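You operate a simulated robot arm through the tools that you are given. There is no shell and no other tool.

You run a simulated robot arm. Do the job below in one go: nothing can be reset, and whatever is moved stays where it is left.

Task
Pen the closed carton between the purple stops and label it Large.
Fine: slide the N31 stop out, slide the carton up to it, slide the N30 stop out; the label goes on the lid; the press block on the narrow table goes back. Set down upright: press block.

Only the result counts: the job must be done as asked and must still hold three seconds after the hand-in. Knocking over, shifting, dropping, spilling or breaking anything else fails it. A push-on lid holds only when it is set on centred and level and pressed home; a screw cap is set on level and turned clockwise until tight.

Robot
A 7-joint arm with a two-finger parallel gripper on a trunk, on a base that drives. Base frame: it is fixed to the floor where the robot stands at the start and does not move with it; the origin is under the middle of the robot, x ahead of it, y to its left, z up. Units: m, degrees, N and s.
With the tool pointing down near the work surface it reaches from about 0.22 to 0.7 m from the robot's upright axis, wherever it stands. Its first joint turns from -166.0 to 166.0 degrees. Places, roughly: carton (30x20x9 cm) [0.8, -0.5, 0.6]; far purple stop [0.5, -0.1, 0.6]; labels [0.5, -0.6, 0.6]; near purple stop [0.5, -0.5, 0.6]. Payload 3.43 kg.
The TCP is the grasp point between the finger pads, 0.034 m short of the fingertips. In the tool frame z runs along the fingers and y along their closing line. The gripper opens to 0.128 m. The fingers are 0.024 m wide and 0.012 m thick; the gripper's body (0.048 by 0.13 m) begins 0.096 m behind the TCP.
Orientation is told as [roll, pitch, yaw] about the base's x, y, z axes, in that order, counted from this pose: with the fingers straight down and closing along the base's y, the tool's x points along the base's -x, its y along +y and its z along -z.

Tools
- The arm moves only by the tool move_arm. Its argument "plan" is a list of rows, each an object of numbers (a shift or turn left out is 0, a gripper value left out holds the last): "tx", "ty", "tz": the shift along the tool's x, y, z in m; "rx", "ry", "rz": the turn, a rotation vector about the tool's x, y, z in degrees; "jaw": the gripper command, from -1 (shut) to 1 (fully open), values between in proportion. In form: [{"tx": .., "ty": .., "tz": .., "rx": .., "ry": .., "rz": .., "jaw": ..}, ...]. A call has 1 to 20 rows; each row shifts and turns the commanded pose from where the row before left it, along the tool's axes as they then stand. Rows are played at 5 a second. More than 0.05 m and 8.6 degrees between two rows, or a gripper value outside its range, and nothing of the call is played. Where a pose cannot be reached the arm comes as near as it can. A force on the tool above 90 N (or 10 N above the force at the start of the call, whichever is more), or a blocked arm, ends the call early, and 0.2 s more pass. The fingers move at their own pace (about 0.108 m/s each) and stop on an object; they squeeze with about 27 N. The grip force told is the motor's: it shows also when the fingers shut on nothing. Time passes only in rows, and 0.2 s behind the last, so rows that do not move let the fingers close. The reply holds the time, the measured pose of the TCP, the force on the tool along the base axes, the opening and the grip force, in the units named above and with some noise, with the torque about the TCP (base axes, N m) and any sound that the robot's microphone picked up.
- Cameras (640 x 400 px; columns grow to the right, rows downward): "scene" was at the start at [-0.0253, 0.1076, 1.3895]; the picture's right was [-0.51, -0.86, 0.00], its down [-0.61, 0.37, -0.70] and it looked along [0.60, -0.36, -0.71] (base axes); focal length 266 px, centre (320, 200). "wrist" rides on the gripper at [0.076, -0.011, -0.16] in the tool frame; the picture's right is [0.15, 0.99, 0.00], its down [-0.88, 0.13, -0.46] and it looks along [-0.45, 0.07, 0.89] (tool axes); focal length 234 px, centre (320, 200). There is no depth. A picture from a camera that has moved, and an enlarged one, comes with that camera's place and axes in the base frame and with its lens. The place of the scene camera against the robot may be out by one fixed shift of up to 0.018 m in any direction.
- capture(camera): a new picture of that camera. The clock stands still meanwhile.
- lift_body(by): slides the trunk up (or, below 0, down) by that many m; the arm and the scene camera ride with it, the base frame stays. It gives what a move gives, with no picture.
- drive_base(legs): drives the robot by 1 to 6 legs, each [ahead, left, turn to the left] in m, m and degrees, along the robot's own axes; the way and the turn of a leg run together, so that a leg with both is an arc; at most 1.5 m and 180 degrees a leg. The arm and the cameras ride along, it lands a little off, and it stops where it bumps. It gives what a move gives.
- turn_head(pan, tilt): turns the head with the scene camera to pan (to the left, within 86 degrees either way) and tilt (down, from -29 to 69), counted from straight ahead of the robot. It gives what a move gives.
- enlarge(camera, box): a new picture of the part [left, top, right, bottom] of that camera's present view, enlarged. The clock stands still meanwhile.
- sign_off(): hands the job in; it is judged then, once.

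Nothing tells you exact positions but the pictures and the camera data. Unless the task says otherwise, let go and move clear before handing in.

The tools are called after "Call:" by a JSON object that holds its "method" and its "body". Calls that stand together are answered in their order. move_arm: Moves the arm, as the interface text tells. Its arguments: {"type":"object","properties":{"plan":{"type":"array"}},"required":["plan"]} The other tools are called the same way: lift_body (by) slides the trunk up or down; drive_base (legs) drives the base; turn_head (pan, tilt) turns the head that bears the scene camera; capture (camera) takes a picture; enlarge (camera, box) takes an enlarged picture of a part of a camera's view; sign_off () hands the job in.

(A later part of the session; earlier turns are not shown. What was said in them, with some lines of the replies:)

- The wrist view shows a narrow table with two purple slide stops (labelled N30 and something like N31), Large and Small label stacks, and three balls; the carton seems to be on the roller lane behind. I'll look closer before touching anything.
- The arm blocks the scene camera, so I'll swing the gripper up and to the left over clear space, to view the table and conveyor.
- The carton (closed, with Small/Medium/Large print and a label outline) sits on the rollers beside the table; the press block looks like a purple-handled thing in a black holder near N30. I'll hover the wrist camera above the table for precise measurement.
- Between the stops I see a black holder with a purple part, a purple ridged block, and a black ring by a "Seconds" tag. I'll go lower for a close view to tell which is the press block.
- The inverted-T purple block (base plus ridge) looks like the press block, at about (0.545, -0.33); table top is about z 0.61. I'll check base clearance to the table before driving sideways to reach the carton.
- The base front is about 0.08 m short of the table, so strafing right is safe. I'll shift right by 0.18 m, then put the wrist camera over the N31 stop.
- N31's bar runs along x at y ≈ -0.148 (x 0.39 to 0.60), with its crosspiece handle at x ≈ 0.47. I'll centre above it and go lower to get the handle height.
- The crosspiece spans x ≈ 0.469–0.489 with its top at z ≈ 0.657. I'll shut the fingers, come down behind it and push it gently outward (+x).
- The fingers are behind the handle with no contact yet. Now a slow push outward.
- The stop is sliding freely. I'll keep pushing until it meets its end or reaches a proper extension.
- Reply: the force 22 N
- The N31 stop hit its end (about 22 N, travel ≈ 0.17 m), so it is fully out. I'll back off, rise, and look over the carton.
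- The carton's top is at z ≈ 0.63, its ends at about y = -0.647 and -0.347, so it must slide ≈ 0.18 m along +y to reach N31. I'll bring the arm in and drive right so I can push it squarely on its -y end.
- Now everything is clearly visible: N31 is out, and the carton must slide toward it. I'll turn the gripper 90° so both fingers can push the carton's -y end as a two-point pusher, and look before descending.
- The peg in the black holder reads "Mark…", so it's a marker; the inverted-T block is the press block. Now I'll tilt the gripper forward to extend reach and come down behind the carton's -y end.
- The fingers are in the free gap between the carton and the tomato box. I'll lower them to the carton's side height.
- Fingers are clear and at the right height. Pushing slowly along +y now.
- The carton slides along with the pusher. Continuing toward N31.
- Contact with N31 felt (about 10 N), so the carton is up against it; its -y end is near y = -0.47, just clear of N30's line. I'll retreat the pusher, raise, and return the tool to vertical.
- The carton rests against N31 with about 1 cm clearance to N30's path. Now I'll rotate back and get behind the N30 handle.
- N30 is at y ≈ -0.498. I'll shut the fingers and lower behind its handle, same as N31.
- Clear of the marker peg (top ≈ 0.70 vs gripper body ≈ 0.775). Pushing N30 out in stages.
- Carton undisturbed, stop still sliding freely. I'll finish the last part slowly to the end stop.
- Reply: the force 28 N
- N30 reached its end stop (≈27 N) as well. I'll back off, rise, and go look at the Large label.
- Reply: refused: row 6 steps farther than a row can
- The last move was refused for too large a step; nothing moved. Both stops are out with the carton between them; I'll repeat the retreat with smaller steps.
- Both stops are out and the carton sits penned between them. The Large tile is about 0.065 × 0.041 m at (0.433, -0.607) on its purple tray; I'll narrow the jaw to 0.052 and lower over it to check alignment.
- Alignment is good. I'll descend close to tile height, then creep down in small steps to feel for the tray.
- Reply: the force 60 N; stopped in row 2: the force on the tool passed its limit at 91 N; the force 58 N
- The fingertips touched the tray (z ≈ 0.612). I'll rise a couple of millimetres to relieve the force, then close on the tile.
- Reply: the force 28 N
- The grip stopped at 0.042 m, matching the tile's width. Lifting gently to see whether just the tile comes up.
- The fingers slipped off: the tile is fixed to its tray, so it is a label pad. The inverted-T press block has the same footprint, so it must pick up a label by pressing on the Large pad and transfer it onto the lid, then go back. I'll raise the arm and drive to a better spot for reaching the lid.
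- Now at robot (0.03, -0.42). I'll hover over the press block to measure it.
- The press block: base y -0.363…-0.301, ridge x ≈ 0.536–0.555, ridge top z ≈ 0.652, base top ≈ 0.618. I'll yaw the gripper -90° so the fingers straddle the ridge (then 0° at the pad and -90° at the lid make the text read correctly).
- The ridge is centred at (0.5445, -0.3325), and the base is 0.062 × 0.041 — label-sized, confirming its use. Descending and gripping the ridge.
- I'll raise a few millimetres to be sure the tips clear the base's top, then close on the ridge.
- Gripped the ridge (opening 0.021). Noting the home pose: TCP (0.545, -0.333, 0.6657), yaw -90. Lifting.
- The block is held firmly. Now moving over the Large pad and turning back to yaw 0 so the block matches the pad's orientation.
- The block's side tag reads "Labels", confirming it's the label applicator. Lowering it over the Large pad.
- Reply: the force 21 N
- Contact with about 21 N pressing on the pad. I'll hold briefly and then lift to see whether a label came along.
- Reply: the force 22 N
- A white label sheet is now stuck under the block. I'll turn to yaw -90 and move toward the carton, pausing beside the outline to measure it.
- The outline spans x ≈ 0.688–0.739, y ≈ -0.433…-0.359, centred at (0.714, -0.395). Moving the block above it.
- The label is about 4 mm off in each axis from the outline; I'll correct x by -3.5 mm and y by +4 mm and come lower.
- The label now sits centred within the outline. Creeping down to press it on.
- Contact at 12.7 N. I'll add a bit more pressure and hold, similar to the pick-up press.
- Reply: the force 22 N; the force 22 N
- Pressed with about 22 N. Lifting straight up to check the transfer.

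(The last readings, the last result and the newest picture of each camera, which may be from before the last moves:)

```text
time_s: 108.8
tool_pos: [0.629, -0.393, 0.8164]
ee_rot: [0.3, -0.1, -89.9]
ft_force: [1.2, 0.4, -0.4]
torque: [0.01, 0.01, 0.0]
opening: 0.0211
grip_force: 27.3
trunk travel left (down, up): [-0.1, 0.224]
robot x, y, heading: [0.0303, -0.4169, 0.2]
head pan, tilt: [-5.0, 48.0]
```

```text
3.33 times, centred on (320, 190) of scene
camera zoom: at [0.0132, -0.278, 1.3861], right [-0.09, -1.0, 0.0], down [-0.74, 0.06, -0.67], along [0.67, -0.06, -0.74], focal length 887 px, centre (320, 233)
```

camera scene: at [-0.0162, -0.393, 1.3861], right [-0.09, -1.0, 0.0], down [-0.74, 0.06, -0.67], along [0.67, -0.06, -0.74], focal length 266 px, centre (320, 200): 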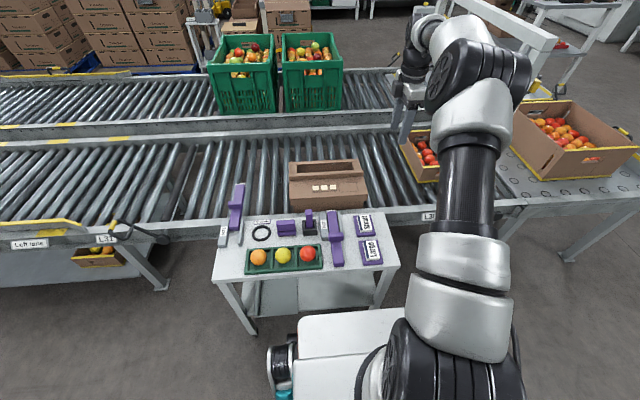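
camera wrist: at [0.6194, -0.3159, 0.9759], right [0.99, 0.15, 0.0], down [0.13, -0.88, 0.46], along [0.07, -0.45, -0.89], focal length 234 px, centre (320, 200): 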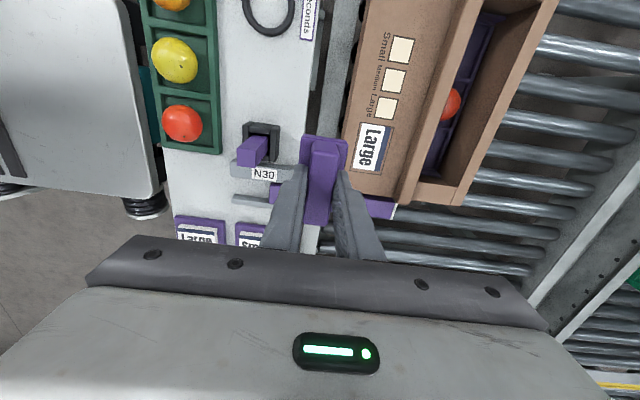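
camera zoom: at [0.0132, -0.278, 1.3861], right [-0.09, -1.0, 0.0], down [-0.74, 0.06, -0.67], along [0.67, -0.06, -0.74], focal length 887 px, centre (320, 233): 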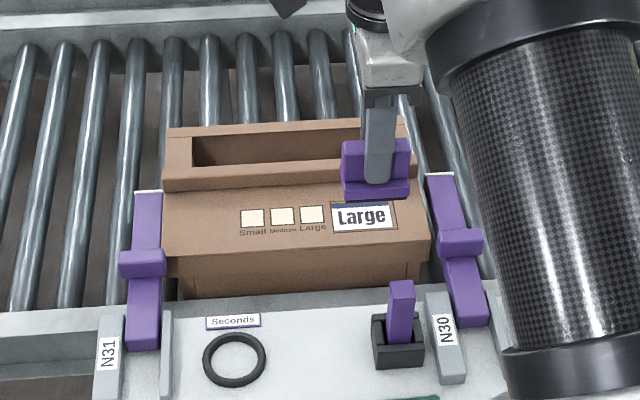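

The "Large" label is neatly on the lid, upright and inside the outline. Now I'll take the press block back to its home spot at (0.545, -0.333).

Call:
{"method": "move_arm", "body": {"plan": [{"ty": -0.028, "tx": 0.02}, {"ty": -0.028, "tx": 0.02}, {"ty": -0.028, "tx": 0.02}, {"tz": 0.03}, {"tz": 0.03}, {"tz": 0.03}, {"tz": 0.03}, {}]}}

Call:
{"method": "enlarge", "body": {"camera": "wrist", "box": [240, 80, 400, 240]}}

Call:
{"method": "enlarge", "body": {"camera": "scene", "box": [240, 170, 340, 270]}}

```text
time_s: 110.7
tool_pos: [0.5456, -0.3335, 0.6965]
ee_rot: [0.1, 0.1, -89.8]
ft_force: [0.5, 0.3, -1.0]
torque: [-0.02, 0.01, 0.0]
opening: 0.0213
grip_force: 26.7
trunk travel left (down, up): [-0.1, 0.224]
robot x, y, heading: [0.0295, -0.4211, 0.4]
head pan, tilt: [-5.0, 48.0]
```

```text
2.50 times, centred on (320, 160) of wrist
camera zoom: at [0.5361, -0.256, 0.8551], right [0.99, 0.15, 0.0], down [0.13, -0.88, 0.46], along [0.07, -0.45, -0.89], focal length 585 px, centre (320, 300)
```

zoom: 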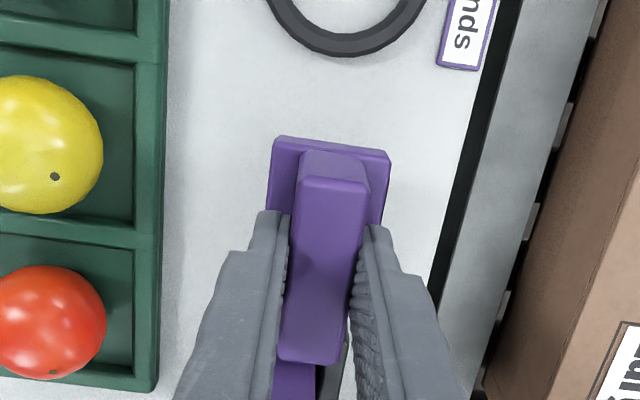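

```text
4.00 times, centred on (290, 220) of scene
camera zoom: at [0.0134, -0.278, 1.3861], right [-0.09, -1.0, 0.0], down [-0.74, 0.06, -0.67], along [0.67, -0.06, -0.74], focal length 1064 px, centre (440, 120)
```

zoom: 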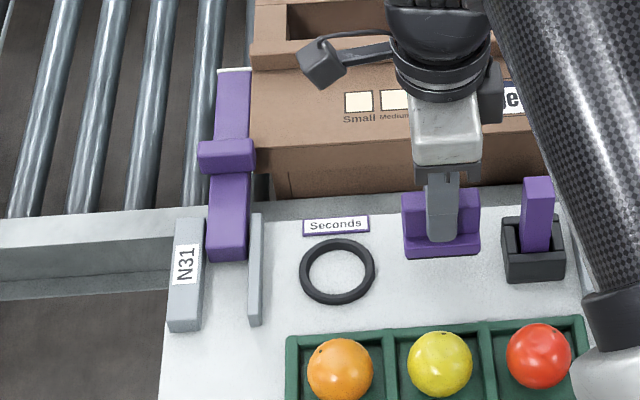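

Call:
{"method": "move_arm", "body": {"plan": [{"tz": 0.012}, {"tz": 0.01}, {"tz": 0.005}, {}]}}

```text
time_s: 111.7
tool_pos: [0.5461, -0.3328, 0.6689]
ee_rot: [0.2, -0.1, -89.9]
ft_force: [-0.1, 0.7, -0.9]
torque: [-0.01, -0.01, 0.02]
opening: 0.0214
grip_force: 26.8
trunk travel left (down, up): [-0.1, 0.224]
robot x, y, heading: [0.0268, -0.4205, 0.5]
head pan, tilt: [-5.0, 48.0]
```

Call:
{"method": "move_arm", "body": {"plan": [{"tz": 0.002}, {"tz": 0.001}, {}]}}

```text
time_s: 112.5
tool_pos: [0.5465, -0.3325, 0.6664]
ee_rot: [0.3, 0.0, -90.0]
ft_force: [0.4, -0.5, -1.6]
torque: [0.02, -0.03, -0.02]
opening: 0.021
grip_force: 27.1
trunk travel left (down, up): [-0.1, 0.224]
robot x, y, heading: [0.0306, -0.4209, 0.2]
head pan, tilt: [-5.0, 48.0]
```

Call:
{"method": "move_arm", "body": {"plan": [{"tz": 0.001}, {"tz": 0.001}, {}]}}

```text
time_s: 113.2
tool_pos: [0.5468, -0.3325, 0.6622]
ee_rot: [0.1, 0.0, -90.0]
ft_force: [-0.6, -0.9, -0.1]
torque: [-0.01, 0.0, -0.01]
opening: 0.0214
grip_force: 27.2
trunk travel left (down, up): [-0.1, 0.224]
robot x, y, heading: [0.0281, -0.4185, -0.1]
head pan, tilt: [-5.0, 48.0]
```

Call:
{"method": "move_arm", "body": {"plan": [{"tz": 0.001}, {"tz": 0.001}, {}]}}

Call:
{"method": "enlarge", "body": {"camera": "scene", "box": [260, 190, 320, 250]}}

```text
time_s: 114.0
tool_pos: [0.5457, -0.3336, 0.663]
ee_rot: [0.2, 0.0, -89.9]
ft_force: [-0.1, -0.7, -0.8]
torque: [0.0, 0.01, 0.0]
opening: 0.0211
grip_force: 26.8
trunk travel left (down, up): [-0.1, 0.224]
robot x, y, heading: [0.0338, -0.4196, 0.2]
head pan, tilt: [-5.0, 48.0]
```

```text
6.67 times, centred on (290, 220) of scene
camera zoom: at [0.0134, -0.278, 1.3861], right [-0.09, -1.0, 0.0], down [-0.74, 0.06, -0.67], along [0.67, -0.06, -0.74], focal length 1774 px, centre (520, 67)
```

zoom: 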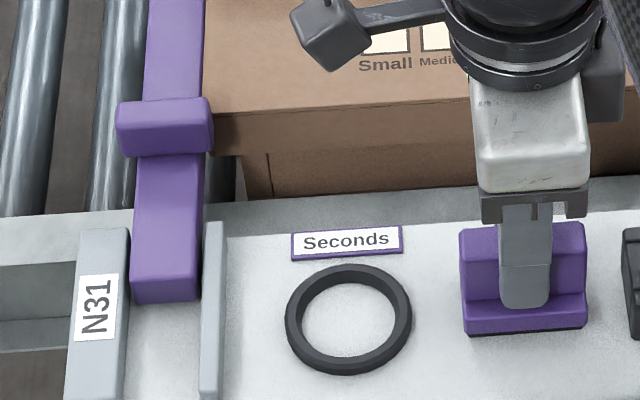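

Call:
{"method": "move_arm", "body": {"plan": [{"tz": 0.001}, {"tz": 0.001}, {}]}}

```text
time_s: 114.8
tool_pos: [0.5462, -0.3328, 0.6598]
ee_rot: [0.3, 0.0, -89.9]
ft_force: [-3.9, -0.6, 20.1]
torque: [-0.03, 0.36, -0.01]
opening: 0.0213
grip_force: 27.1
trunk travel left (down, up): [-0.1, 0.224]
robot x, y, heading: [0.0292, -0.42, 0.0]
head pan, tilt: [-5.0, 48.0]
```

The block is down on the table (20 N). I'll ease off a touch, open the fingers and rise.

Call:
{"method": "move_arm", "body": {"plan": [{"tz": -0.001}, {}, {"jaw": -0.5}, {"jaw": -0.2}, {"jaw": -0.1}, {}]}}

Call:
{"method": "enlarge", "body": {"camera": "wrist", "box": [240, 80, 400, 240]}}

Call:
{"method": "enlarge", "body": {"camera": "scene", "box": [260, 190, 320, 250]}}

```text
time_s: 116.2
tool_pos: [0.5463, -0.3318, 0.6592]
ee_rot: [0.2, 0.0, -90.0]
ft_force: [-0.2, -0.3, 0.4]
torque: [0.0, 0.01, -0.01]
opening: 0.0578
grip_force: 0.1
trunk travel left (down, up): [-0.1, 0.224]
robot x, y, heading: [0.0305, -0.4201, 0.3]
head pan, tilt: [-5.0, 48.0]
```

```text
2.50 times, centred on (320, 160) of wrist
camera zoom: at [0.5362, -0.2566, 0.8199], right [0.99, 0.15, 0.0], down [0.13, -0.88, 0.46], along [0.07, -0.45, -0.89], focal length 585 px, centre (320, 300)
```

zoom: 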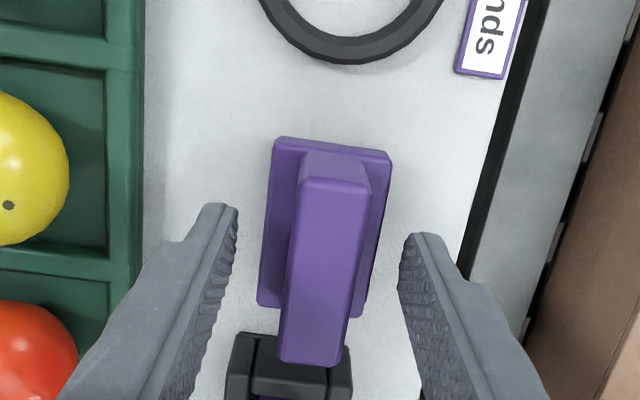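

```text
6.67 times, centred on (290, 220) of scene
camera zoom: at [0.0133, -0.278, 1.3861], right [-0.09, -1.0, 0.0], down [-0.74, 0.06, -0.67], along [0.67, -0.06, -0.74], focal length 1774 px, centre (520, 67)
```

zoom: 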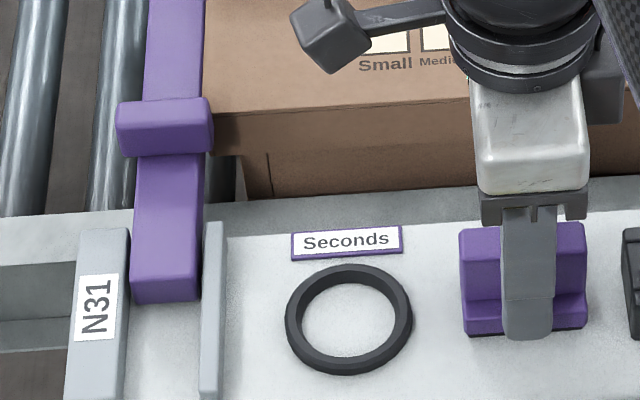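

The press block stands upright at its home, within about 3 mm. Raising the gripper and checking the whole scene.

Call:
{"method": "move_arm", "body": {"plan": [{"tz": -0.02}, {"tz": -0.04}, {"tz": -0.045}, {"tz": -0.045}, {"tz": -0.045}, {"ty": -0.045}, {"ty": -0.045}, {"ty": -0.045}, {}]}}

Call:
{"method": "capture", "body": {"camera": "wrist"}}

Call:
{"method": "capture", "body": {"camera": "scene"}}

Call:
{"method": "enlarge", "body": {"camera": "scene", "box": [220, 120, 460, 290]}}

```text
time_s: 118.2
tool_pos: [0.4109, -0.3337, 0.8556]
ee_rot: [0.2, 0.1, -89.8]
ft_force: [-0.2, -0.3, 1.0]
torque: [0.02, -0.01, -0.02]
opening: 0.0577
grip_force: 0.1
trunk travel left (down, up): [-0.1, 0.224]
robot x, y, heading: [0.028, -0.4214, -0.1]
head pan, tilt: [-5.0, 48.0]
```

```text
taken
camera wrist: at [0.4005, -0.2572, 1.0154], right [0.99, 0.15, 0.0], down [0.13, -0.88, 0.46], along [0.07, -0.45, -0.89], focal length 234 px, centre (320, 200)
```

wrist: 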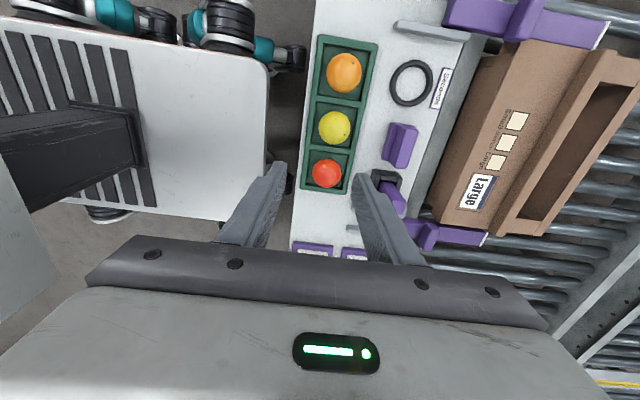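

```text
taken
camera scene: at [0.0132, -0.278, 1.3861], right [-0.09, -1.0, 0.0], down [-0.74, 0.06, -0.67], along [0.67, -0.06, -0.74], focal length 266 px, centre (320, 200)
```

scene: 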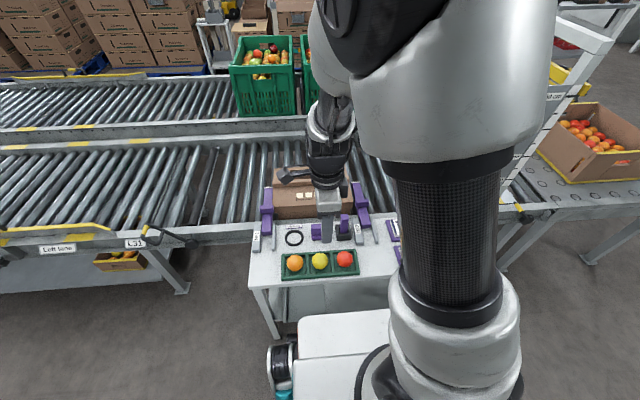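

```text
2.35 times, centred on (340, 205) of scene
camera zoom: at [0.0132, -0.278, 1.3861], right [-0.09, -1.0, 0.0], down [-0.74, 0.06, -0.67], along [0.67, -0.06, -0.74], focal length 626 px, centre (273, 188)
```

zoom: 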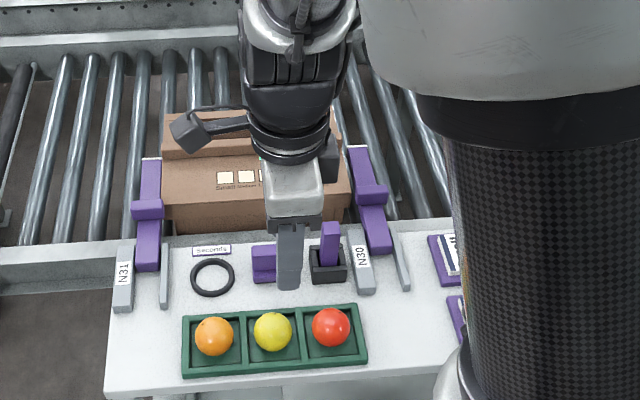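

I'll swing the arm to the side for an unobstructed final check of the stops, carton, label and block.

Call:
{"method": "move_arm", "body": {"plan": [{"tz": -0.04}, {"tx": 0.045}, {"tx": 0.045}, {"tx": 0.045}, {"tx": 0.045}, {"tx": 0.045}, {"tx": 0.045}, {"tx": 0.045}, {"tx": 0.045}, {"tx": 0.045}, {}]}}

Call:
{"method": "turn_head", "body": {"pan": -8, "tilt": 48}}

Call:
{"method": "capture", "body": {"camera": "scene"}}

Call:
{"method": "enlarge", "body": {"camera": "scene", "box": [220, 130, 420, 270]}}

Call:
{"method": "capture", "body": {"camera": "wrist"}}

```text
time_s: 120.7
tool_pos: [0.4098, 0.072, 0.893]
ee_rot: [0.1, -0.1, -90.1]
ft_force: [-0.8, 0.3, 1.0]
torque: [-0.01, 0.03, 0.0]
opening: 0.0579
grip_force: 0.1
trunk travel left (down, up): [-0.1, 0.224]
robot x, y, heading: [0.0302, -0.4181, 0.0]
head pan, tilt: [-5.0, 48.0]
```

```text
time_s: 121.3
tool_pos: [0.4088, 0.0722, 0.8942]
ee_rot: [0.1, -0.1, -90.0]
ft_force: [0.6, 0.6, 0.0]
torque: [-0.01, 0.01, 0.03]
opening: 0.0574
grip_force: 0.0
trunk travel left (down, up): [-0.1, 0.224]
robot x, y, heading: [0.0301, -0.4198, 0.2]
head pan, tilt: [-8.0, 48.0]
```

```text
taken
camera scene: at [0.0128, -0.2821, 1.3861], right [-0.14, -0.99, 0.0], down [-0.74, 0.1, -0.67], along [0.66, -0.09, -0.74], focal length 266 px, centre (320, 200)
```

scene: 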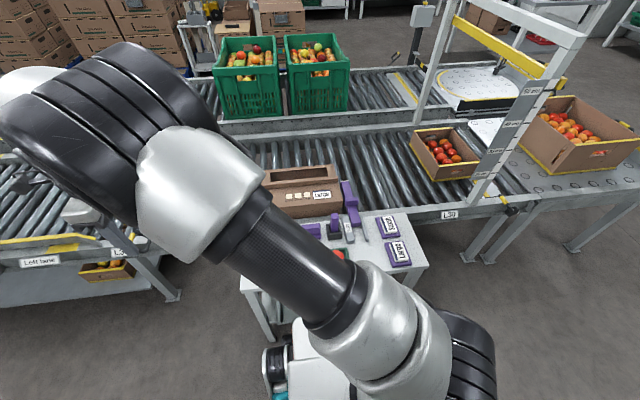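

```text
2.86 times, centred on (320, 200) of scene
camera zoom: at [0.0128, -0.2821, 1.3861], right [-0.14, -0.99, 0.0], down [-0.74, 0.1, -0.67], along [0.66, -0.09, -0.74], focal length 760 px, centre (320, 200)
```

zoom: 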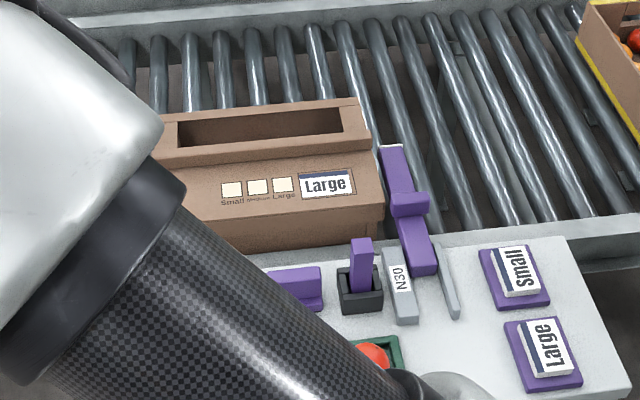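

```text
taken
camera wrist: at [0.3995, 0.148, 1.0539], right [0.99, 0.15, 0.0], down [0.13, -0.88, 0.46], along [0.07, -0.45, -0.89], focal length 234 px, centre (320, 200)
```

wrist: 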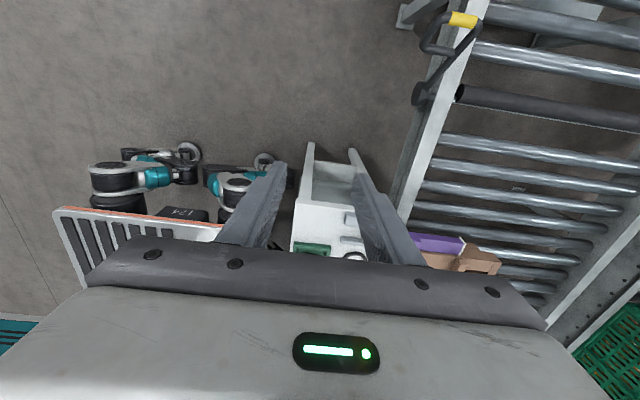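

Call:
{"method": "enlarge", "body": {"camera": "wrist", "box": [390, 210, 530, 290]}}

Call:
{"method": "move_arm", "body": {"plan": [{"ty": -0.03}, {"tx": -0.045, "tz": -0.02}, {"tx": -0.045, "tz": -0.02}, {"tx": -0.045}, {}]}}

Call:
{"method": "capture", "body": {"camera": "wrist"}}

Call:
{"method": "enlarge", "body": {"camera": "wrist", "box": [380, 100, 600, 260]}}

```text
4.57 times, centred on (460, 250) of wrist
camera zoom: at [0.3995, 0.148, 1.0539], right [0.99, 0.15, 0.0], down [0.13, -0.88, 0.46], along [0.07, -0.45, -0.89], focal length 1070 px, centre (-320, -29)
```

zoom: 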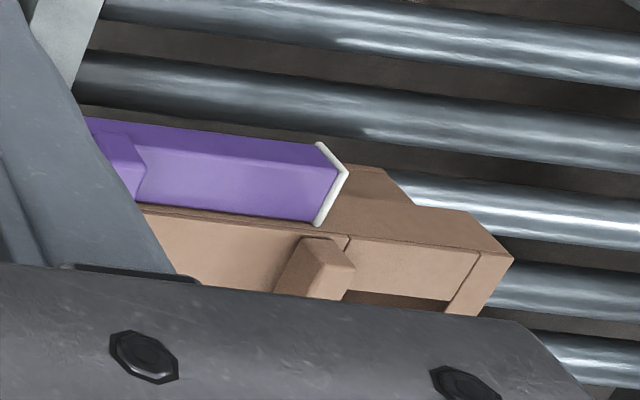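

```text
time_s: 122.5
tool_pos: [0.3807, -0.0643, 0.9362]
ee_rot: [0.0, 0.0, -89.9]
ft_force: [0.3, -1.4, 1.5]
torque: [0.01, 0.0, -0.02]
opening: 0.0576
grip_force: 0.1
trunk travel left (down, up): [-0.1, 0.224]
robot x, y, heading: [0.0287, -0.417, -0.1]
head pan, tilt: [-8.0, 48.0]
```

```text
taken
camera wrist: at [0.3703, 0.0126, 1.0948], right [0.99, 0.15, 0.0], down [0.13, -0.88, 0.46], along [0.07, -0.45, -0.89], focal length 234 px, centre (320, 200)
```

wrist: 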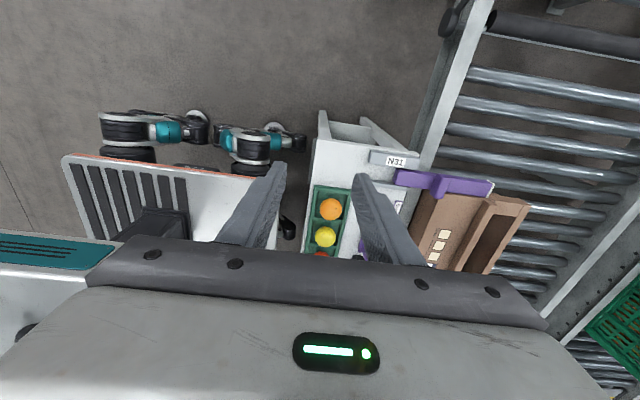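

```text
2.50 times, centred on (490, 180) of wrist
camera zoom: at [0.3703, 0.0126, 1.0948], right [0.99, 0.15, 0.0], down [0.13, -0.88, 0.46], along [0.07, -0.45, -0.89], focal length 585 px, centre (-105, 250)
```

zoom: 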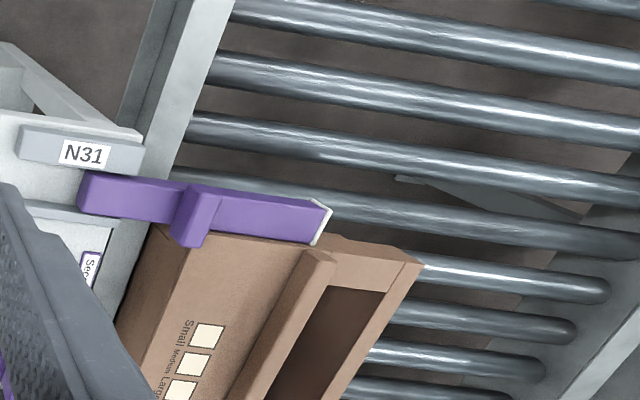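

Everything checks out: both stops are out with the carton against N31, the "Large" label is on the lid, the press block stands upright at home, and the arm is clear. Handing in.

Call:
{"method": "sign_off", "body": {}}

```text
The job is handed in.
```

The carton is penned between the purple stops and labelled Large, and I've handed the job in; I haven't seen the judgement.

- **Stops:** N31 and N30 are both slid out to their end stops. The carton sits against N31, and I left about 1 cm between it and N30.
- **Label:** the Large label is on the lid, inside the printed outline and the right way up for someone standing at the narrow table.
- **Press block:** it stands upright on the narrow table, about 3 mm from where it started.

I first tried to grip the Large label pad itself. My fingers touched the pad's tray hard enough to trip the force limit (91 N), then slipped off because the pad is fixed. I then used the press block to pick up the label and press it on. The pad and tray looked unmoved afterwards, and so did everything else in my final pictures.
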